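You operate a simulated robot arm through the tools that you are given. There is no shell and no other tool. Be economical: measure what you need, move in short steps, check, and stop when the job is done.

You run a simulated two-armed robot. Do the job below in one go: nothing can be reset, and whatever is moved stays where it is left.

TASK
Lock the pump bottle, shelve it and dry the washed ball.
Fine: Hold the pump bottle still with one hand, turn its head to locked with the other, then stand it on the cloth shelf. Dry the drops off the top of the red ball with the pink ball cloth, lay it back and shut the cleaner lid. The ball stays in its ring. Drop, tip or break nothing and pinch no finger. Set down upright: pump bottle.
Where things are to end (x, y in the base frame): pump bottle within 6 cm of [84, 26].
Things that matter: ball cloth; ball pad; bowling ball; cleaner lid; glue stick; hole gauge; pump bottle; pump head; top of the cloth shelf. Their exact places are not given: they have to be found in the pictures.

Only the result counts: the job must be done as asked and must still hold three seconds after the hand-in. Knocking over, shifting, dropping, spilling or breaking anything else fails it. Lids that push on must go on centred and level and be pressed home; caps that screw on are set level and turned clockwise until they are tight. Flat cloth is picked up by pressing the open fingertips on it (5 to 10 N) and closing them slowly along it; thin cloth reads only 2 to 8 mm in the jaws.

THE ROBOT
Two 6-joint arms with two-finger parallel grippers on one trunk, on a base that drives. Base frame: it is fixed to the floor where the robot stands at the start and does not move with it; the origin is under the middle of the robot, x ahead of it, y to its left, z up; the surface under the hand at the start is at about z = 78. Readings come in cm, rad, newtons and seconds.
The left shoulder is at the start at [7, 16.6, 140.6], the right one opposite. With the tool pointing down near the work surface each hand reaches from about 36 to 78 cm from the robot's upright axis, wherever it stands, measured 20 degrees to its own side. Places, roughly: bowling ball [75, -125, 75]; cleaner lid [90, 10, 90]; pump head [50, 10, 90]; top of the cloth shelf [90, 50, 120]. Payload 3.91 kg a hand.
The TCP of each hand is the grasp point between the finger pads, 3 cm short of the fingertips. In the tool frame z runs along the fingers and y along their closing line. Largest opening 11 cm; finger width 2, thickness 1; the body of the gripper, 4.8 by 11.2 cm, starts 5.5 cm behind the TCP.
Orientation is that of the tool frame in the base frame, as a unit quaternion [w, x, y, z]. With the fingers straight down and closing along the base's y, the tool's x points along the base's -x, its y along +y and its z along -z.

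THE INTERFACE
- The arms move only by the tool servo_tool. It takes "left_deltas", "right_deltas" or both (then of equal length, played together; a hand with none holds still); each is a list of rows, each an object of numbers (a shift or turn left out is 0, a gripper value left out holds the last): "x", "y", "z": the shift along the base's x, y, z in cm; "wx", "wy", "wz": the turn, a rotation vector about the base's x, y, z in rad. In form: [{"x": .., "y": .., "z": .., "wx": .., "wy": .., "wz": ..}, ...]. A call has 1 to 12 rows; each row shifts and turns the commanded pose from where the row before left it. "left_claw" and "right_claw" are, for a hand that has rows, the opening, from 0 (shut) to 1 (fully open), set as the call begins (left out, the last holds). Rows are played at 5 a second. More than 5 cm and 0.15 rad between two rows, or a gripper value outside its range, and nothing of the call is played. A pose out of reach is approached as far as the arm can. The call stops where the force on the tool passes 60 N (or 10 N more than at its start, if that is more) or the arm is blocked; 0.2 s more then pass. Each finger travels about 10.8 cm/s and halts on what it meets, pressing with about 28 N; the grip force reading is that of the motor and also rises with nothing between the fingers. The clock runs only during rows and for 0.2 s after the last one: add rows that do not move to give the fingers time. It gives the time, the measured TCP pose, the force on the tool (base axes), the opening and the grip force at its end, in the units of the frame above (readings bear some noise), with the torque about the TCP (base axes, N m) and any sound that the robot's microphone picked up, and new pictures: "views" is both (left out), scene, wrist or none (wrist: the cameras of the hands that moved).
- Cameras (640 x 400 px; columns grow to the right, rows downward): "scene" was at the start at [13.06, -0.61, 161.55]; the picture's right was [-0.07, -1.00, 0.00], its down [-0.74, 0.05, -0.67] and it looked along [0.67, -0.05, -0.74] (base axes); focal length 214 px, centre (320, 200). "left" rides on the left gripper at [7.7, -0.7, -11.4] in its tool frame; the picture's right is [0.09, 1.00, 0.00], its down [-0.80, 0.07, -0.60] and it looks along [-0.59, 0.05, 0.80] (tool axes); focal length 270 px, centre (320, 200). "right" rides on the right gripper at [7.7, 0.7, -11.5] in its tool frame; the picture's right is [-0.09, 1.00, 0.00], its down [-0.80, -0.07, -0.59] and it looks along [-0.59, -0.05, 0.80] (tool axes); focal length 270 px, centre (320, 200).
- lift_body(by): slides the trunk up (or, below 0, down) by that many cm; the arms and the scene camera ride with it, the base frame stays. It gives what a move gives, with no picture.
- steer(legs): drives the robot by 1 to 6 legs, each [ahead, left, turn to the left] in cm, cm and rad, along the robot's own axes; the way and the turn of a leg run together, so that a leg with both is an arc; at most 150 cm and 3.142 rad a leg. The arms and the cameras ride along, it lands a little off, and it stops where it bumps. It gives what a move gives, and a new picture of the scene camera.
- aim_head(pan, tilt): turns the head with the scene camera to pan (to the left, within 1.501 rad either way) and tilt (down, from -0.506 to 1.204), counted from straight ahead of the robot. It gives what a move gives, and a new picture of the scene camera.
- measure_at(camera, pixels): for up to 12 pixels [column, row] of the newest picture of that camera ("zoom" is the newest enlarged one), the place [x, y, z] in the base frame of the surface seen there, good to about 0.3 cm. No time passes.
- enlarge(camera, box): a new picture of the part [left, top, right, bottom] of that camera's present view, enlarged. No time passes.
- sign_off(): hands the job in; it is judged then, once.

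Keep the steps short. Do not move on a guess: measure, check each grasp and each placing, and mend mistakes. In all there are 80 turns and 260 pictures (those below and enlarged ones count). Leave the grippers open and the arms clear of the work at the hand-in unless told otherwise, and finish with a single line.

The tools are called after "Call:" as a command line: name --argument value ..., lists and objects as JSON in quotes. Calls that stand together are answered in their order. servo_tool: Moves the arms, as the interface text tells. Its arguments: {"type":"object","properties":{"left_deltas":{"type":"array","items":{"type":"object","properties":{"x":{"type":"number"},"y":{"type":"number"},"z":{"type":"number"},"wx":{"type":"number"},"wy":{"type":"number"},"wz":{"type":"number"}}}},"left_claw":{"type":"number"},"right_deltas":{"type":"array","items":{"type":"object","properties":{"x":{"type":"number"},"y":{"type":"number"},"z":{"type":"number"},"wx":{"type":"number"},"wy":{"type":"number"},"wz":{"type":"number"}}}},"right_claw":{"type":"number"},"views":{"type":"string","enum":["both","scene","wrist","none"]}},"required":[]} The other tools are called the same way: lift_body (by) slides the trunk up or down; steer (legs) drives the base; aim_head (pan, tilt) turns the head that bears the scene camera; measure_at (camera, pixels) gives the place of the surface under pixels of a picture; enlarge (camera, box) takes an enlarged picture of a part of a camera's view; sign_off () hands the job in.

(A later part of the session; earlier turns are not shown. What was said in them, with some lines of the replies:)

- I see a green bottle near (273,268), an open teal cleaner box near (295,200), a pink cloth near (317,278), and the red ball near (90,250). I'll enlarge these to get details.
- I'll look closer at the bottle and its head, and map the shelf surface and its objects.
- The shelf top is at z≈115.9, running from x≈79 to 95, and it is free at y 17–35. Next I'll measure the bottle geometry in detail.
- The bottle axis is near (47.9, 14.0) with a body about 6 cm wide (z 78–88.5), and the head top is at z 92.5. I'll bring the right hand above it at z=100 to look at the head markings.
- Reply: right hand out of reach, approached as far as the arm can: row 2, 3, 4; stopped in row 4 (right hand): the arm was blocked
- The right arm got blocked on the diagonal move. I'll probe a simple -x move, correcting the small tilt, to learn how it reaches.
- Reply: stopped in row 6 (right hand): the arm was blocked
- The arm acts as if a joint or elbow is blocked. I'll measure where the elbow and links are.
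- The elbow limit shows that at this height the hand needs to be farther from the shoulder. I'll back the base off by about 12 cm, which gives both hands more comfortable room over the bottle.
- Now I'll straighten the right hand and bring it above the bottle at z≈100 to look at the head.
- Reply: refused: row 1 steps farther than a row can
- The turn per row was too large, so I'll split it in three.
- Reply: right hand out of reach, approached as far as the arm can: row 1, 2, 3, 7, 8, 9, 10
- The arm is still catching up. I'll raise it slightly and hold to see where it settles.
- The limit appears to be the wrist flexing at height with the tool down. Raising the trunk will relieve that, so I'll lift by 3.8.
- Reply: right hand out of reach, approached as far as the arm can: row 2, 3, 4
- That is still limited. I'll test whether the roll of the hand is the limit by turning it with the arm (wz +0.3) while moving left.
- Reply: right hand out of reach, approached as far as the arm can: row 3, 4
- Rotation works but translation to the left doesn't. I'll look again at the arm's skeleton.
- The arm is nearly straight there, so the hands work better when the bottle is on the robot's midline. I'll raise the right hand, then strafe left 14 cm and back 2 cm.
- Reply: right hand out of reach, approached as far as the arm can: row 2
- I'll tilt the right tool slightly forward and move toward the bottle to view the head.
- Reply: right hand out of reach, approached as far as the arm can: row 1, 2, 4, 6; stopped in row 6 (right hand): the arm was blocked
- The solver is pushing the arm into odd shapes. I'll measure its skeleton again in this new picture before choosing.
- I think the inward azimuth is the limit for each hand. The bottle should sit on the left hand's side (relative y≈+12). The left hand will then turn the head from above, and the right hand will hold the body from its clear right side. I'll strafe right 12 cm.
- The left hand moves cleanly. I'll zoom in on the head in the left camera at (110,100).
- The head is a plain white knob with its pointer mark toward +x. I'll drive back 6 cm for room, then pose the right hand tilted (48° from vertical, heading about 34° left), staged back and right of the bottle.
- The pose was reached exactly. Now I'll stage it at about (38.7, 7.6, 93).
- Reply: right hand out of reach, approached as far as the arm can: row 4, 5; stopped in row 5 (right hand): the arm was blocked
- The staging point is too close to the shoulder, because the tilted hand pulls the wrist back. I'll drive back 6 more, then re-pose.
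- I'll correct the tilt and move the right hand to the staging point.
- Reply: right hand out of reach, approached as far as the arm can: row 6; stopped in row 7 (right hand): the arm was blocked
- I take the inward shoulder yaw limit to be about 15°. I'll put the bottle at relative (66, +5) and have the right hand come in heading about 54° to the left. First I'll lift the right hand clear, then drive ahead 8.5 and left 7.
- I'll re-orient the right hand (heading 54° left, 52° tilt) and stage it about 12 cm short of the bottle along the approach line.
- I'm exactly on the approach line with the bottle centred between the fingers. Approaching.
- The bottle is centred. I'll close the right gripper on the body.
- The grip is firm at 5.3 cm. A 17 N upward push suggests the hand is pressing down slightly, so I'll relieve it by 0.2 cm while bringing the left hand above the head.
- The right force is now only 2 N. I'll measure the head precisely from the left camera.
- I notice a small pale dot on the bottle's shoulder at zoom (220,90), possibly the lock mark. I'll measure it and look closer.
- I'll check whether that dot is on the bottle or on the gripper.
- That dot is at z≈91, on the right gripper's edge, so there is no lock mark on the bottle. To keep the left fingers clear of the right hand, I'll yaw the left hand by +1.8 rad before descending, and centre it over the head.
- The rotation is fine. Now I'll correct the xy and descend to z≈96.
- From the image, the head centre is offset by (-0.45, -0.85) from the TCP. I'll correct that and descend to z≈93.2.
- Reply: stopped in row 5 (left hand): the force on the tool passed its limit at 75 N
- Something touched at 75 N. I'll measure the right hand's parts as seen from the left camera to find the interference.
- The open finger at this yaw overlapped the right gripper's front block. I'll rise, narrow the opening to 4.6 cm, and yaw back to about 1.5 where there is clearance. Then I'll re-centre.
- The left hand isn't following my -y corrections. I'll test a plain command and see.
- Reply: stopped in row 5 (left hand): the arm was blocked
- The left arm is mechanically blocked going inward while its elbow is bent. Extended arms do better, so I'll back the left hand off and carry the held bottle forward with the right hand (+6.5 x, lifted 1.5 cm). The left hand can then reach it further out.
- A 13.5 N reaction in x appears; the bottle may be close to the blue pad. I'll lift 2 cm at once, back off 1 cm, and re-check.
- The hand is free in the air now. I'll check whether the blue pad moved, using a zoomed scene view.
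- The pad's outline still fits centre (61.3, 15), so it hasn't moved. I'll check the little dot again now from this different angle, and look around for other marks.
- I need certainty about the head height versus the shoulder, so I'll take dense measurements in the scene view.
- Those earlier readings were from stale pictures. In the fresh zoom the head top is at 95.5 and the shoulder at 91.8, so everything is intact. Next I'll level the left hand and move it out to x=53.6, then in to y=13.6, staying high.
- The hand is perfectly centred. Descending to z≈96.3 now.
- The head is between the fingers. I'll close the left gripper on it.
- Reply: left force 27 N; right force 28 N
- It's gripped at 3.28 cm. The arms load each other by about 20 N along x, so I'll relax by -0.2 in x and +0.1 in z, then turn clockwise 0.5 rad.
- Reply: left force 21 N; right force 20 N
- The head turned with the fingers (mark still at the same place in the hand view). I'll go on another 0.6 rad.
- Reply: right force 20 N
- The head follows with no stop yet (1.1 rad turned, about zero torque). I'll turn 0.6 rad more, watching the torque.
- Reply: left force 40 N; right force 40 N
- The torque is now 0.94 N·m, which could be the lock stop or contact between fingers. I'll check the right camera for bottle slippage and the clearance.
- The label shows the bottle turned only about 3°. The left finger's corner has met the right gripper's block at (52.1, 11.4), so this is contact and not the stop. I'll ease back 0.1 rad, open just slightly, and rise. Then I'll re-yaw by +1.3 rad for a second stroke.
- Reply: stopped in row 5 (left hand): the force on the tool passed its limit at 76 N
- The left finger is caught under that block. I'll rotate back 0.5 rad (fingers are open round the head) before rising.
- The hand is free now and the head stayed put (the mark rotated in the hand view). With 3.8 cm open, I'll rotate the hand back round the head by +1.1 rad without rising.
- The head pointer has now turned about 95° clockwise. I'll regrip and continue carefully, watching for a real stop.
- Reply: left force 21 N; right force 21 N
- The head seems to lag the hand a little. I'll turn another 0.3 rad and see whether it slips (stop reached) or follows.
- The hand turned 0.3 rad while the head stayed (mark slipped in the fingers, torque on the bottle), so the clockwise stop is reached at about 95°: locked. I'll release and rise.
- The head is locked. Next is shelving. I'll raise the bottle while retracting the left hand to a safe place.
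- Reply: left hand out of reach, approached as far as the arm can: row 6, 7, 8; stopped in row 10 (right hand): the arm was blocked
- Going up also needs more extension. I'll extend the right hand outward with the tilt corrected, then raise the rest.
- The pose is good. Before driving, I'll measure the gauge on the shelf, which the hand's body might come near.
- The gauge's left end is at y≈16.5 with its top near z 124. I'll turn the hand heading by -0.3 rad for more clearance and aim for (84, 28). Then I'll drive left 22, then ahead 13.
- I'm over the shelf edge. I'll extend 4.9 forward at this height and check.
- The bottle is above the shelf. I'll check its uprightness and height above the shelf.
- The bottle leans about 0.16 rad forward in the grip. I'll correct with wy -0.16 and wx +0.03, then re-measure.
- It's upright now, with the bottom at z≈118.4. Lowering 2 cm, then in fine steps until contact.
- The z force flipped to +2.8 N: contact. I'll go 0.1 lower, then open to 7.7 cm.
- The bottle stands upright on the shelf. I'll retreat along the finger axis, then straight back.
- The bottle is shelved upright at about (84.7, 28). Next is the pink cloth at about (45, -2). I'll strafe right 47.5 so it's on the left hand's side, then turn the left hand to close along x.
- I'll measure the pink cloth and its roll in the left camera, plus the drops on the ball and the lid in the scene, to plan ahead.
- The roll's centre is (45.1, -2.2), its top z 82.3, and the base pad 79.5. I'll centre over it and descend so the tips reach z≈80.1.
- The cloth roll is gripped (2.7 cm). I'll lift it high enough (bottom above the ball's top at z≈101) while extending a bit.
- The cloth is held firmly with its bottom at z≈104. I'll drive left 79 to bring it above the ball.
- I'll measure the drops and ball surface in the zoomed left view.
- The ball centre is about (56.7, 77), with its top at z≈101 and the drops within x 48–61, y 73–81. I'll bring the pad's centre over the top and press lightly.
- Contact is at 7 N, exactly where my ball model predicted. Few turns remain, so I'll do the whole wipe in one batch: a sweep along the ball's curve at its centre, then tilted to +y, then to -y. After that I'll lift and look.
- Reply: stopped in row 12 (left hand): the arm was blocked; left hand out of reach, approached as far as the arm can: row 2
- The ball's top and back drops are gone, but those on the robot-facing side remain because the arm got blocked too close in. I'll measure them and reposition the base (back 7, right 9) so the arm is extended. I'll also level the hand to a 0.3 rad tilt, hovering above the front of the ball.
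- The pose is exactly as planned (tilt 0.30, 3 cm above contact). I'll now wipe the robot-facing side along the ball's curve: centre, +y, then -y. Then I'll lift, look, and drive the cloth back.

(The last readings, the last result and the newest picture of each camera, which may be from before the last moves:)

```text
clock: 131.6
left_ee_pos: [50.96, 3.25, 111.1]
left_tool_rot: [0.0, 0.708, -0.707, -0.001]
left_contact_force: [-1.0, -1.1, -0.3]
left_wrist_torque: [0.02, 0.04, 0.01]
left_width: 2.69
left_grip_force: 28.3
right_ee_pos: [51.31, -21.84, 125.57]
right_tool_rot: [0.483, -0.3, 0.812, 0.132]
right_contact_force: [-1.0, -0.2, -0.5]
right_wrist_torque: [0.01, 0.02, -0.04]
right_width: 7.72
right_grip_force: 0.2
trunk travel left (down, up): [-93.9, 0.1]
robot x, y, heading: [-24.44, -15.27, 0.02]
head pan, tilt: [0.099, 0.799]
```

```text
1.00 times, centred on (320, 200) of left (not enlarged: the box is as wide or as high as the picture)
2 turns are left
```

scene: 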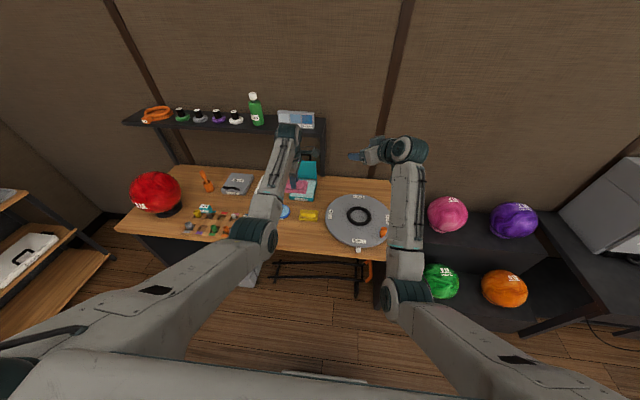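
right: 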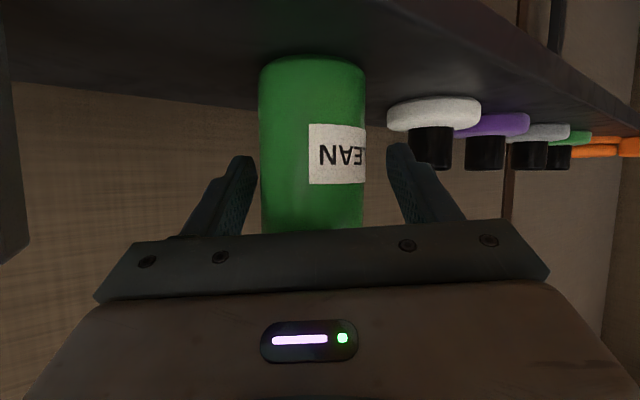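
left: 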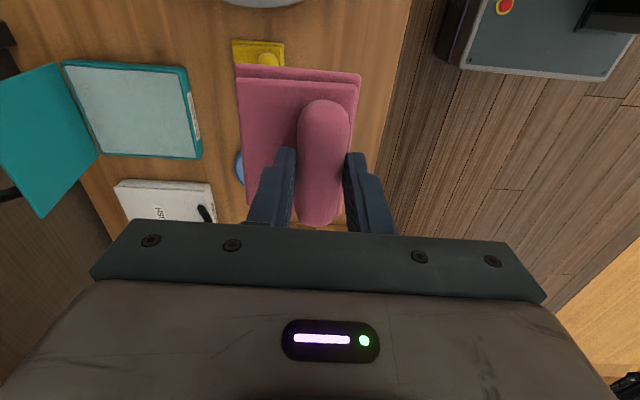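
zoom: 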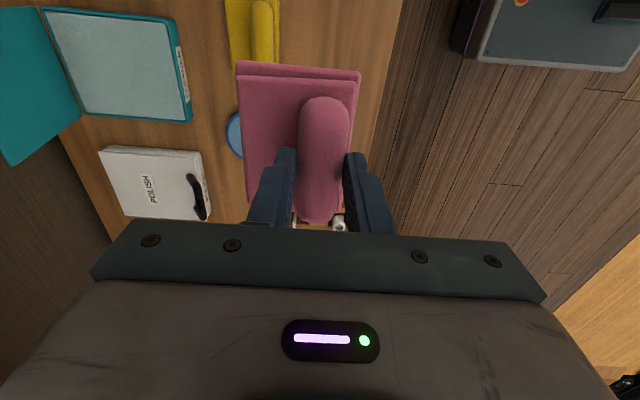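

All drops are wiped off, and the ball sits in its ring. Two turns remain. I'll lay the cloth back at its old place (TCP 45.2, -2.3, 83.5), release, and rise. Then I'll close the fingers, drive ahead and hook the lid from behind its top to swing it shut, and look.

Call:
servo_tool --left_deltas '[{"x": -1.45, "y": -1.4, "z": -2.3}, {"x": -1.45, "y": -1.4, "z": -2.3}, {"x": -1.45, "y": -1.4, "z": -2.3}, {"x": -1.45, "y": -1.4, "z": -2.3}, {"z": -2.3}, {"z": -2.3}, {"z": -2.3}, {"z": -2.3}, {"z": -2.3}, {"z": -2.3}, {"z": -2.3}, {}]' --views "none"

Call:
servo_tool --left_deltas '[{"z": -1}, {"z": -0.8}, {"z": -0.4}, {}, {"z": -0.1}, {}]' --views "none"

Call:
servo_tool --left_deltas '[{}, {}, {}, {}]' --left_claw 0.6 --views "none"

Call:
servo_tool --left_deltas '[{"z": 1}, {"z": 2.5}, {"z": 2.5}, {"z": 3, "x": 1}, {"z": 3, "x": 1}, {"z": 3, "x": 1}, {"z": 3, "x": 1}, {"z": 3, "x": 1}, {"z": 3, "x": 1}, {"z": 3}, {}]' --views "wrist"

Call:
servo_tool --left_deltas '[{"y": 0.8, "wz": -0.143}, {"y": 0.8, "wz": -0.143}, {"y": 0.8, "wz": -0.143}, {"y": 0.8, "wz": -0.143}, {"y": 0.8, "wz": -0.143}, {"y": 0.8, "wz": -0.143}, {"y": 0.8, "wz": -0.143}, {"y": 0.8, "wz": -0.143}, {"y": 0.8, "wz": -0.143}, {"y": 0.8, "wz": -0.143}, {"y": 0.8, "wz": -0.143}, {}]' --left_claw 0 --views "none"

Call:
lift_body --by -8

Call:
servo_tool --left_deltas '[{"wy": -0.133}, {"wy": -0.133}, {"wy": -0.133}, {"wy": -0.133}, {"wy": -0.133}, {"wy": -0.133}, {}]' --views "none"

Call:
steer --legs '[[24.7, 0, 0]]'

Call:
servo_tool --left_deltas '[{"x": 2.04}, {"x": 2.04}, {"x": 2.04}, {"x": 2.04}, {"x": 2.04}, {}]' --views "none"

Call:
servo_tool --left_deltas '[{"z": -2}, {"z": -2}, {"z": -2}, {"z": -2}, {"z": -1}, {}]' --views "both"

Call:
servo_tool --left_deltas '[{"x": -1.4}, {"x": -1.45}, {"x": -1.75, "z": -0.55}, {"x": -1.75, "z": -0.55}, {"x": -1.2, "z": -0.8}, {"x": -1.2, "z": -0.8}, {"x": -0.9, "z": -1.1}, {"x": -0.9, "z": -1.1}, {"x": -0.65, "z": -1.3}, {"x": -0.65, "z": -1.3}, {"x": -0.4, "z": -1.0}, {"z": -0.8}]' --views "both"

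Call:
enlarge --camera "scene" --box '[200, 100, 440, 300]'

Call:
measure_at --camera "zoom" --pixels '[[200, 150], [240, 150], [280, 150], [320, 150], [240, 200], [280, 200], [320, 200], [240, 110], [280, 110], [320, 110], [360, 150], [360, 200]]'

```text
clock: 134.2
left_ee_pos: [44.99, -2.53, 85.74]
left_tool_rot: [0.001, 0.708, -0.706, -0.001]
left_contact_force: [0.8, 0.1, -0.3]
left_wrist_torque: [-0.02, 0.02, -0.01]
left_width: 2.7
left_grip_force: 27.6
right_ee_pos: [51.28, -21.79, 125.57]
right_tool_rot: [0.482, -0.3, 0.813, 0.131]
right_contact_force: [0.3, -0.2, 0.1]
right_wrist_torque: [-0.03, -0.02, 0.05]
right_width: 7.69
right_grip_force: 0.0
trunk travel left (down, up): [-93.9, 0.1]
robot x, y, heading: [-24.49, -15.38, 0.027]
head pan, tilt: [0.099, 0.799]
```

```text
clock: 135.6
left_ee_pos: [45.09, -2.41, 83.67]
left_tool_rot: [-0.001, 0.708, -0.706, 0.001]
left_contact_force: [-0.4, 1.5, 8.7]
left_wrist_torque: [-0.15, 0.05, 0.0]
left_width: 2.68
left_grip_force: 27.7
right_ee_pos: [51.13, -21.88, 125.78]
right_tool_rot: [0.483, -0.299, 0.812, 0.13]
right_contact_force: [0.2, -0.6, -0.6]
right_wrist_torque: [0.0, 0.04, -0.04]
right_width: 7.68
right_grip_force: 0.0
trunk travel left (down, up): [-93.9, 0.1]
robot x, y, heading: [-24.78, -15.52, 0.023]
head pan, tilt: [0.099, 0.799]
```

```text
clock: 136.6
left_ee_pos: [45.24, -2.31, 83.44]
left_tool_rot: [0.0, 0.708, -0.707, 0.0]
left_contact_force: [0.6, -0.3, 0.2]
left_wrist_torque: [0.01, 0.0, -0.04]
left_width: 6.62
left_grip_force: 0.0
right_ee_pos: [51.37, -21.9, 125.67]
right_tool_rot: [0.482, -0.3, 0.813, 0.131]
right_contact_force: [0.4, -0.8, -0.4]
right_wrist_torque: [-0.02, -0.03, 0.01]
right_width: 7.71
right_grip_force: 0.0
trunk travel left (down, up): [-93.9, 0.1]
robot x, y, heading: [-24.8, -15.74, 0.019]
head pan, tilt: [0.099, 0.799]
```

```text
clock: 139.0
left_ee_pos: [51.36, -2.2, 110.59]
left_tool_rot: [0.001, 0.708, -0.706, 0.0]
left_contact_force: [-0.3, -0.2, -0.2]
left_wrist_torque: [0.0, 0.02, 0.0]
left_width: 6.56
left_grip_force: 0.0
right_ee_pos: [51.43, -21.87, 125.52]
right_tool_rot: [0.482, -0.3, 0.813, 0.131]
right_contact_force: [-0.3, -0.2, -0.6]
right_wrist_torque: [0.01, -0.01, 0.02]
right_width: 7.7
right_grip_force: 0.0
trunk travel left (down, up): [-93.9, 0.1]
robot x, y, heading: [-24.54, -15.56, 0.022]
head pan, tilt: [0.099, 0.799]
```

left: 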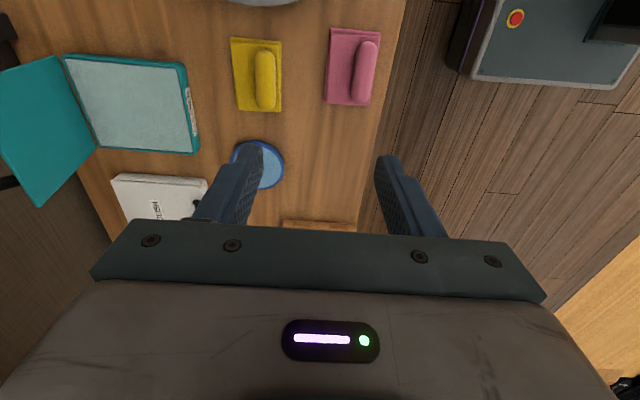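

```text
clock: 141.6
left_ee_pos: [51.17, 6.58, 110.58]
left_tool_rot: [-0.001, 0.0, 1.0, 0.001]
left_contact_force: [0.1, -0.4, -0.2]
left_wrist_torque: [0.01, 0.01, -0.01]
left_width: 0.0
left_grip_force: 28.1
right_ee_pos: [51.35, -21.86, 125.67]
right_tool_rot: [0.483, -0.3, 0.812, 0.131]
right_contact_force: [-0.6, 0.0, -0.5]
right_wrist_torque: [0.0, 0.0, -0.04]
right_width: 7.68
right_grip_force: 0.0
trunk travel left (down, up): [-93.9, 0.1]
robot x, y, heading: [-24.52, -15.62, 0.027]
head pan, tilt: [0.099, 0.799]
```

```text
clock: 142.7
left_ee_pos: [51.2, 6.57, 102.52]
left_tool_rot: [0.0, 0.0, 1.0, 0.001]
left_contact_force: [-0.6, -0.7, -0.7]
left_wrist_torque: [0.01, 0.01, -0.01]
left_width: 0.04
left_grip_force: 28.1
right_ee_pos: [51.37, -21.87, 117.68]
right_tool_rot: [0.483, -0.3, 0.812, 0.131]
right_contact_force: [0.4, -0.3, -0.7]
right_wrist_torque: [-0.01, -0.02, -0.01]
right_width: 7.71
right_grip_force: 0.0
trunk travel left (down, up): [-85.9, 8.1]
robot x, y, heading: [-24.53, -15.83, 0.022]
head pan, tilt: [0.099, 0.799]
```

```text
clock: 144.3
left_ee_pos: [51.21, 6.49, 102.49]
left_tool_rot: [0.389, -0.001, 0.921, 0.001]
left_contact_force: [-0.3, -0.5, 0.1]
left_wrist_torque: [0.01, -0.01, 0.03]
left_width: 0.01
left_grip_force: 28.0
right_ee_pos: [51.33, -21.97, 117.51]
right_tool_rot: [0.483, -0.3, 0.812, 0.131]
right_contact_force: [0.5, 0.5, 0.6]
right_wrist_torque: [0.0, -0.01, -0.02]
right_width: 7.71
right_grip_force: 0.1
trunk travel left (down, up): [-85.9, 8.1]
robot x, y, heading: [-24.22, -15.13, 0.024]
head pan, tilt: [0.099, 0.799]
```

```text
clock: 146.2
left_ee_pos: [76.43, 6.7, 102.57]
left_tool_rot: [0.388, 0.001, 0.922, 0.0]
left_contact_force: [-1.3, 0.1, 0.2]
left_wrist_torque: [-0.01, 0.0, 0.0]
left_width: 0.0
left_grip_force: 27.6
right_ee_pos: [76.39, -21.7, 117.76]
right_tool_rot: [0.484, -0.297, 0.813, 0.13]
right_contact_force: [0.1, 0.4, 0.7]
right_wrist_torque: [0.03, -0.02, 0.02]
right_width: 7.7
right_grip_force: 0.1
trunk travel left (down, up): [-85.9, 8.1]
robot x, y, heading: [0.65, -15.04, 0.019]
head pan, tilt: [0.099, 0.799]
```

scene: 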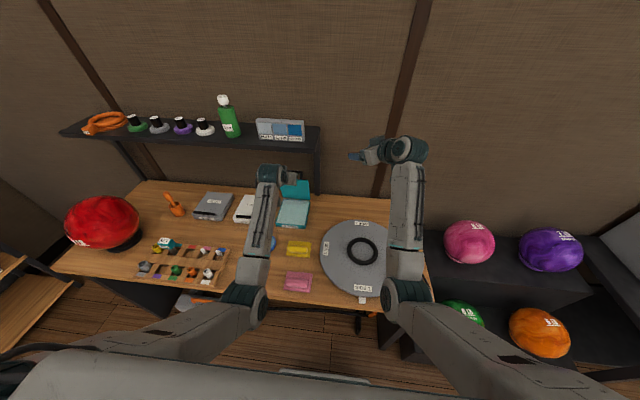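

```text
clock: 147.5
left_ee_pos: [86.1, 6.52, 101.66]
left_tool_rot: [0.381, 0.001, 0.924, -0.001]
left_contact_force: [-0.1, 0.0, -0.2]
left_wrist_torque: [0.03, -0.02, 0.0]
left_width: 0.0
left_grip_force: 27.6
right_ee_pos: [76.11, -21.67, 117.67]
right_tool_rot: [0.484, -0.298, 0.812, 0.13]
right_contact_force: [-0.2, -0.1, -0.2]
right_wrist_torque: [0.0, 0.01, 0.02]
right_width: 7.73
right_grip_force: 0.0
trunk travel left (down, up): [-85.9, 8.1]
robot x, y, heading: [0.48, -15.25, 0.018]
head pan, tilt: [0.099, 0.799]
stopped in row 6 (left hand): the force on the tool passed its limit at 64 N (the readings are from after the stop); the commanded pose is now the measured one
```

```text
clock: 148.3
left_ee_pos: [87.17, 6.49, 99.53]
left_tool_rot: [0.404, 0.001, 0.915, -0.003]
left_contact_force: [0.0, -6.8, 30.2]
left_wrist_torque: [-0.26, 0.24, 0.02]
left_width: 0.0
left_grip_force: 27.5
right_ee_pos: [76.06, -21.88, 117.72]
right_tool_rot: [0.484, -0.298, 0.812, 0.131]
right_contact_force: [0.4, 0.0, 0.2]
right_wrist_torque: [0.01, 0.02, -0.03]
right_width: 7.69
right_grip_force: 0.0
trunk travel left (down, up): [-85.9, 8.1]
robot x, y, heading: [0.53, -15.03, 0.013]
head pan, tilt: [0.099, 0.799]
stopped in row 3 (left hand): the force on the tool passed its limit at 64 N (the readings are from after the stop); the commanded pose is now the measured one
```

scene: 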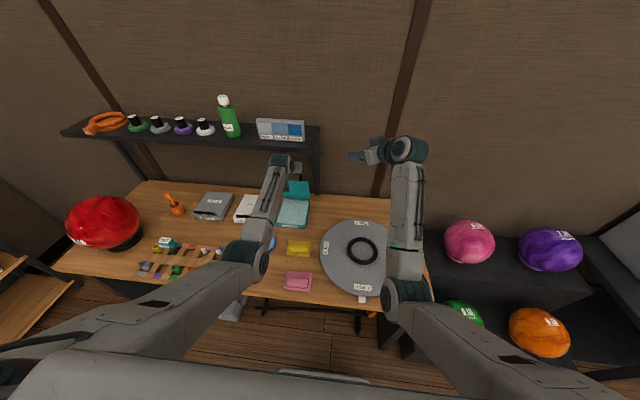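
left: 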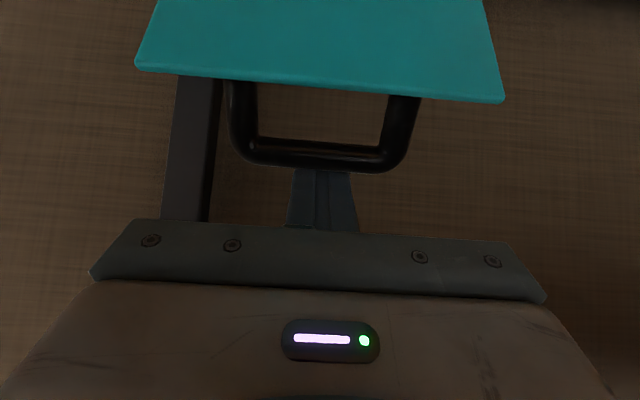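

```text
clock: 150.9
left_ee_pos: [74.86, 6.82, 89.09]
left_tool_rot: [0.394, 0.002, 0.919, -0.002]
left_contact_force: [0.1, 0.0, -0.7]
left_wrist_torque: [0.0, 0.01, 0.0]
left_width: 0.01
left_grip_force: 28.0
right_ee_pos: [76.47, -21.77, 117.54]
right_tool_rot: [0.483, -0.299, 0.812, 0.131]
right_contact_force: [0.0, -0.5, -0.2]
right_wrist_torque: [0.01, 0.03, 0.01]
right_width: 7.68
right_grip_force: 0.2
trunk travel left (down, up): [-85.9, 8.1]
robot x, y, heading: [0.63, -15.15, 0.015]
head pan, tilt: [0.099, 0.799]
```

scene: 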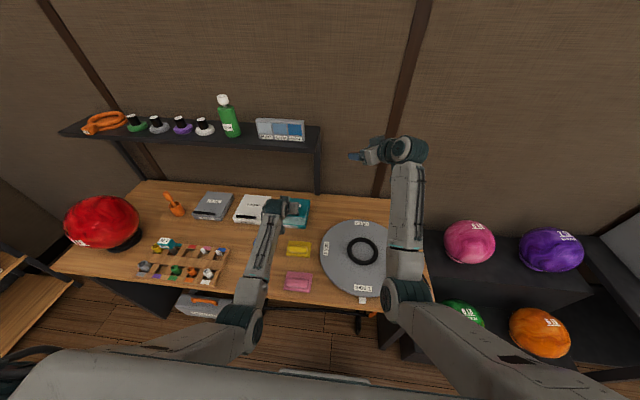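
left: 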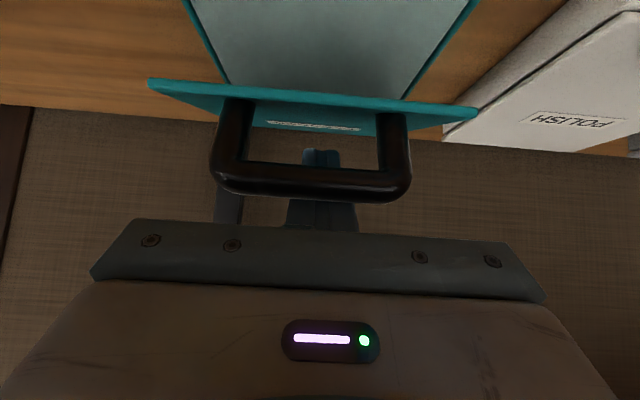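

```text
2.00 times, centred on (320, 200) of scene
```

zoom: 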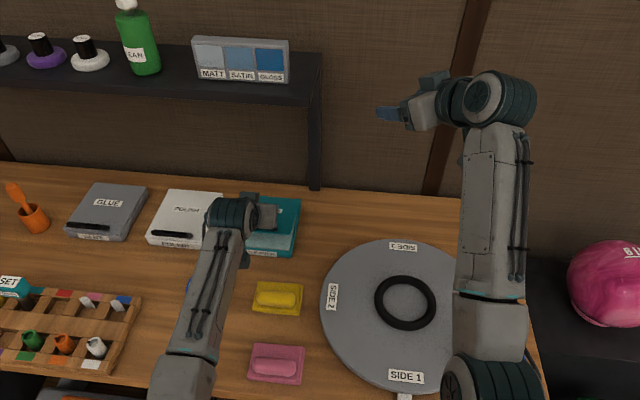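

```text
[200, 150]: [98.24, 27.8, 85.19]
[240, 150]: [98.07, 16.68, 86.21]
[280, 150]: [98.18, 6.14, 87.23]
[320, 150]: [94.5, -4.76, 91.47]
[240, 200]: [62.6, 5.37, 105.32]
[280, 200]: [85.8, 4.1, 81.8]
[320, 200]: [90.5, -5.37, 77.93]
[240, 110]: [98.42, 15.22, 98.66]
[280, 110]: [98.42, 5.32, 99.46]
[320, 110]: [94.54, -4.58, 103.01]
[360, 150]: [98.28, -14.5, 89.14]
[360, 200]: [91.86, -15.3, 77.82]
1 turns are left
```

The lid has been swung most of the way (about 20° still open), and the fingertips are above its outer face, behind the handle. The cloth is back in place, the bottle stands on the shelf and the ball is dry in its ring. In this last turn I'll press the lid down at two spots until the force confirms it, rise straight up, open the gripper, back away and hand in.

Call:
servo_tool --left_deltas '[{"z": -0.6}, {"z": -0.6}, {"z": -0.6}, {"z": -0.6}, {"z": -0.6}, {"z": -0.5}, {"z": -0.5}, {"z": -0.5}, {"z": -0.5}, {"z": -0.5}, {"z": -0.5}, {}]' --views "none"

Call:
servo_tool --left_deltas '[{"z": 1}, {"z": 1, "x": -1}, {"x": -1.2}, {"z": -0.5}, {"z": -0.5}, {"z": -0.5}, {"z": -0.4}, {"z": -0.4}, {"z": -0.3}, {"z": -0.3}, {"z": -0.3}, {}]' --views "none"

Call:
servo_tool --left_deltas '[{"z": 1}, {"z": 2}, {"z": 2}, {"z": 2}, {"z": 2}, {"z": 2}, {"z": 2}, {}]' --views "none"

Call:
steer --legs '[[-18, 0, 0]]'

Call:
servo_tool --left_deltas '[{}, {}, {}, {}]' --left_claw 1 --right_deltas '[{}, {}, {}, {}]' --right_claw 1 --views "none"

Call:
sign_off

```text
clock: 153.5
left_ee_pos: [74.99, 6.84, 83.9]
left_tool_rot: [0.401, 0.001, 0.916, -0.001]
left_contact_force: [1.6, 1.4, 28.6]
left_wrist_torque: [0.05, -0.46, 0.09]
left_width: 0.0
left_grip_force: 27.8
right_ee_pos: [76.01, -21.78, 117.87]
right_tool_rot: [0.485, -0.298, 0.812, 0.13]
right_contact_force: [0.3, 0.9, -0.1]
right_wrist_torque: [0.0, 0.02, 0.04]
right_width: 7.68
right_grip_force: 0.0
trunk travel left (down, up): [-85.9, 8.1]
robot x, y, heading: [0.91, -14.92, 0.016]
head pan, tilt: [0.099, 0.799]
```

```text
clock: 156.1
left_ee_pos: [72.95, 6.68, 83.81]
left_tool_rot: [0.41, 0.002, 0.912, -0.001]
left_contact_force: [13.1, 3.0, 59.2]
left_wrist_torque: [-0.11, 1.53, -0.06]
left_width: 0.03
left_grip_force: 28.2
right_ee_pos: [75.75, -21.89, 117.92]
right_tool_rot: [0.486, -0.298, 0.811, 0.13]
right_contact_force: [-0.7, -0.4, -0.1]
right_wrist_torque: [0.0, 0.02, -0.01]
right_width: 7.73
right_grip_force: 0.1
trunk travel left (down, up): [-85.9, 8.1]
robot x, y, heading: [0.73, -14.96, 0.022]
head pan, tilt: [0.099, 0.799]
```

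```text
clock: 157.9
left_ee_pos: [72.82, 6.54, 94.8]
left_tool_rot: [0.394, 0.002, 0.919, -0.002]
left_contact_force: [0.1, 0.4, 0.0]
left_wrist_torque: [-0.04, -0.05, 0.01]
left_width: 0.0
left_grip_force: 28.1
right_ee_pos: [76.57, -21.6, 117.55]
right_tool_rot: [0.482, -0.299, 0.813, 0.13]
right_contact_force: [0.8, -0.2, -0.9]
right_wrist_torque: [0.01, 0.01, 0.0]
right_width: 7.7
right_grip_force: 0.0
trunk travel left (down, up): [-85.9, 8.1]
robot x, y, heading: [0.48, -15.18, 0.014]
head pan, tilt: [0.099, 0.799]
```

```text
clock: 159.4
left_ee_pos: [55.12, 5.98, 94.71]
left_tool_rot: [0.394, 0.004, 0.919, -0.003]
left_contact_force: [0.1, 0.4, -0.1]
left_wrist_torque: [0.0, 0.05, 0.04]
left_width: 0.0
left_grip_force: 28.0
right_ee_pos: [58.82, -22.22, 117.34]
right_tool_rot: [0.483, -0.295, 0.814, 0.129]
right_contact_force: [-0.3, 0.9, -0.9]
right_wrist_torque: [0.0, -0.01, 0.0]
right_width: 7.7
right_grip_force: 0.1
trunk travel left (down, up): [-85.9, 8.1]
robot x, y, heading: [-17.24, -15.37, 0.013]
head pan, tilt: [0.099, 0.799]
```

scene: 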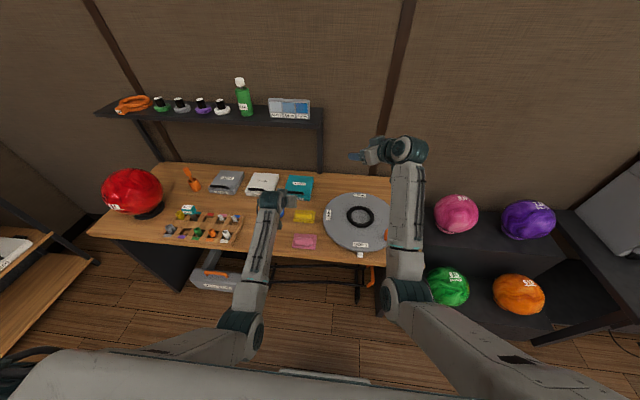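

```text
clock: 160.4
left_ee_pos: [54.91, 6.0, 94.91]
left_tool_rot: [0.395, 0.003, 0.919, -0.002]
left_contact_force: [0.3, 0.6, 0.3]
left_wrist_torque: [-0.01, 0.0, -0.03]
left_width: 11.03
left_grip_force: 0.0
right_ee_pos: [58.55, -22.25, 117.64]
right_tool_rot: [0.483, -0.296, 0.814, 0.129]
right_contact_force: [-1.0, -0.1, 0.7]
right_wrist_torque: [0.02, 0.03, 0.01]
right_width: 11.01
right_grip_force: 0.1
trunk travel left (down, up): [-85.9, 8.1]
robot x, y, heading: [-17.52, -15.31, 0.014]
head pan, tilt: [0.099, 0.799]
```

```text
The job is handed in.
```

Job handed in: pump head turned clockwise to its stop (about 95°, no lock mark seen on the bottle); bottle upright on the cloth shelf near (84.7, 28); no drops visible on the red ball, which is still in its ring; pink cloth laid back; cleaner lid pressed shut (looked closed in the last picture); grippers open and arms backed off, but the hands hit 64–76 N four times, twice against each other and twice around the lid handle, with no damage seen.
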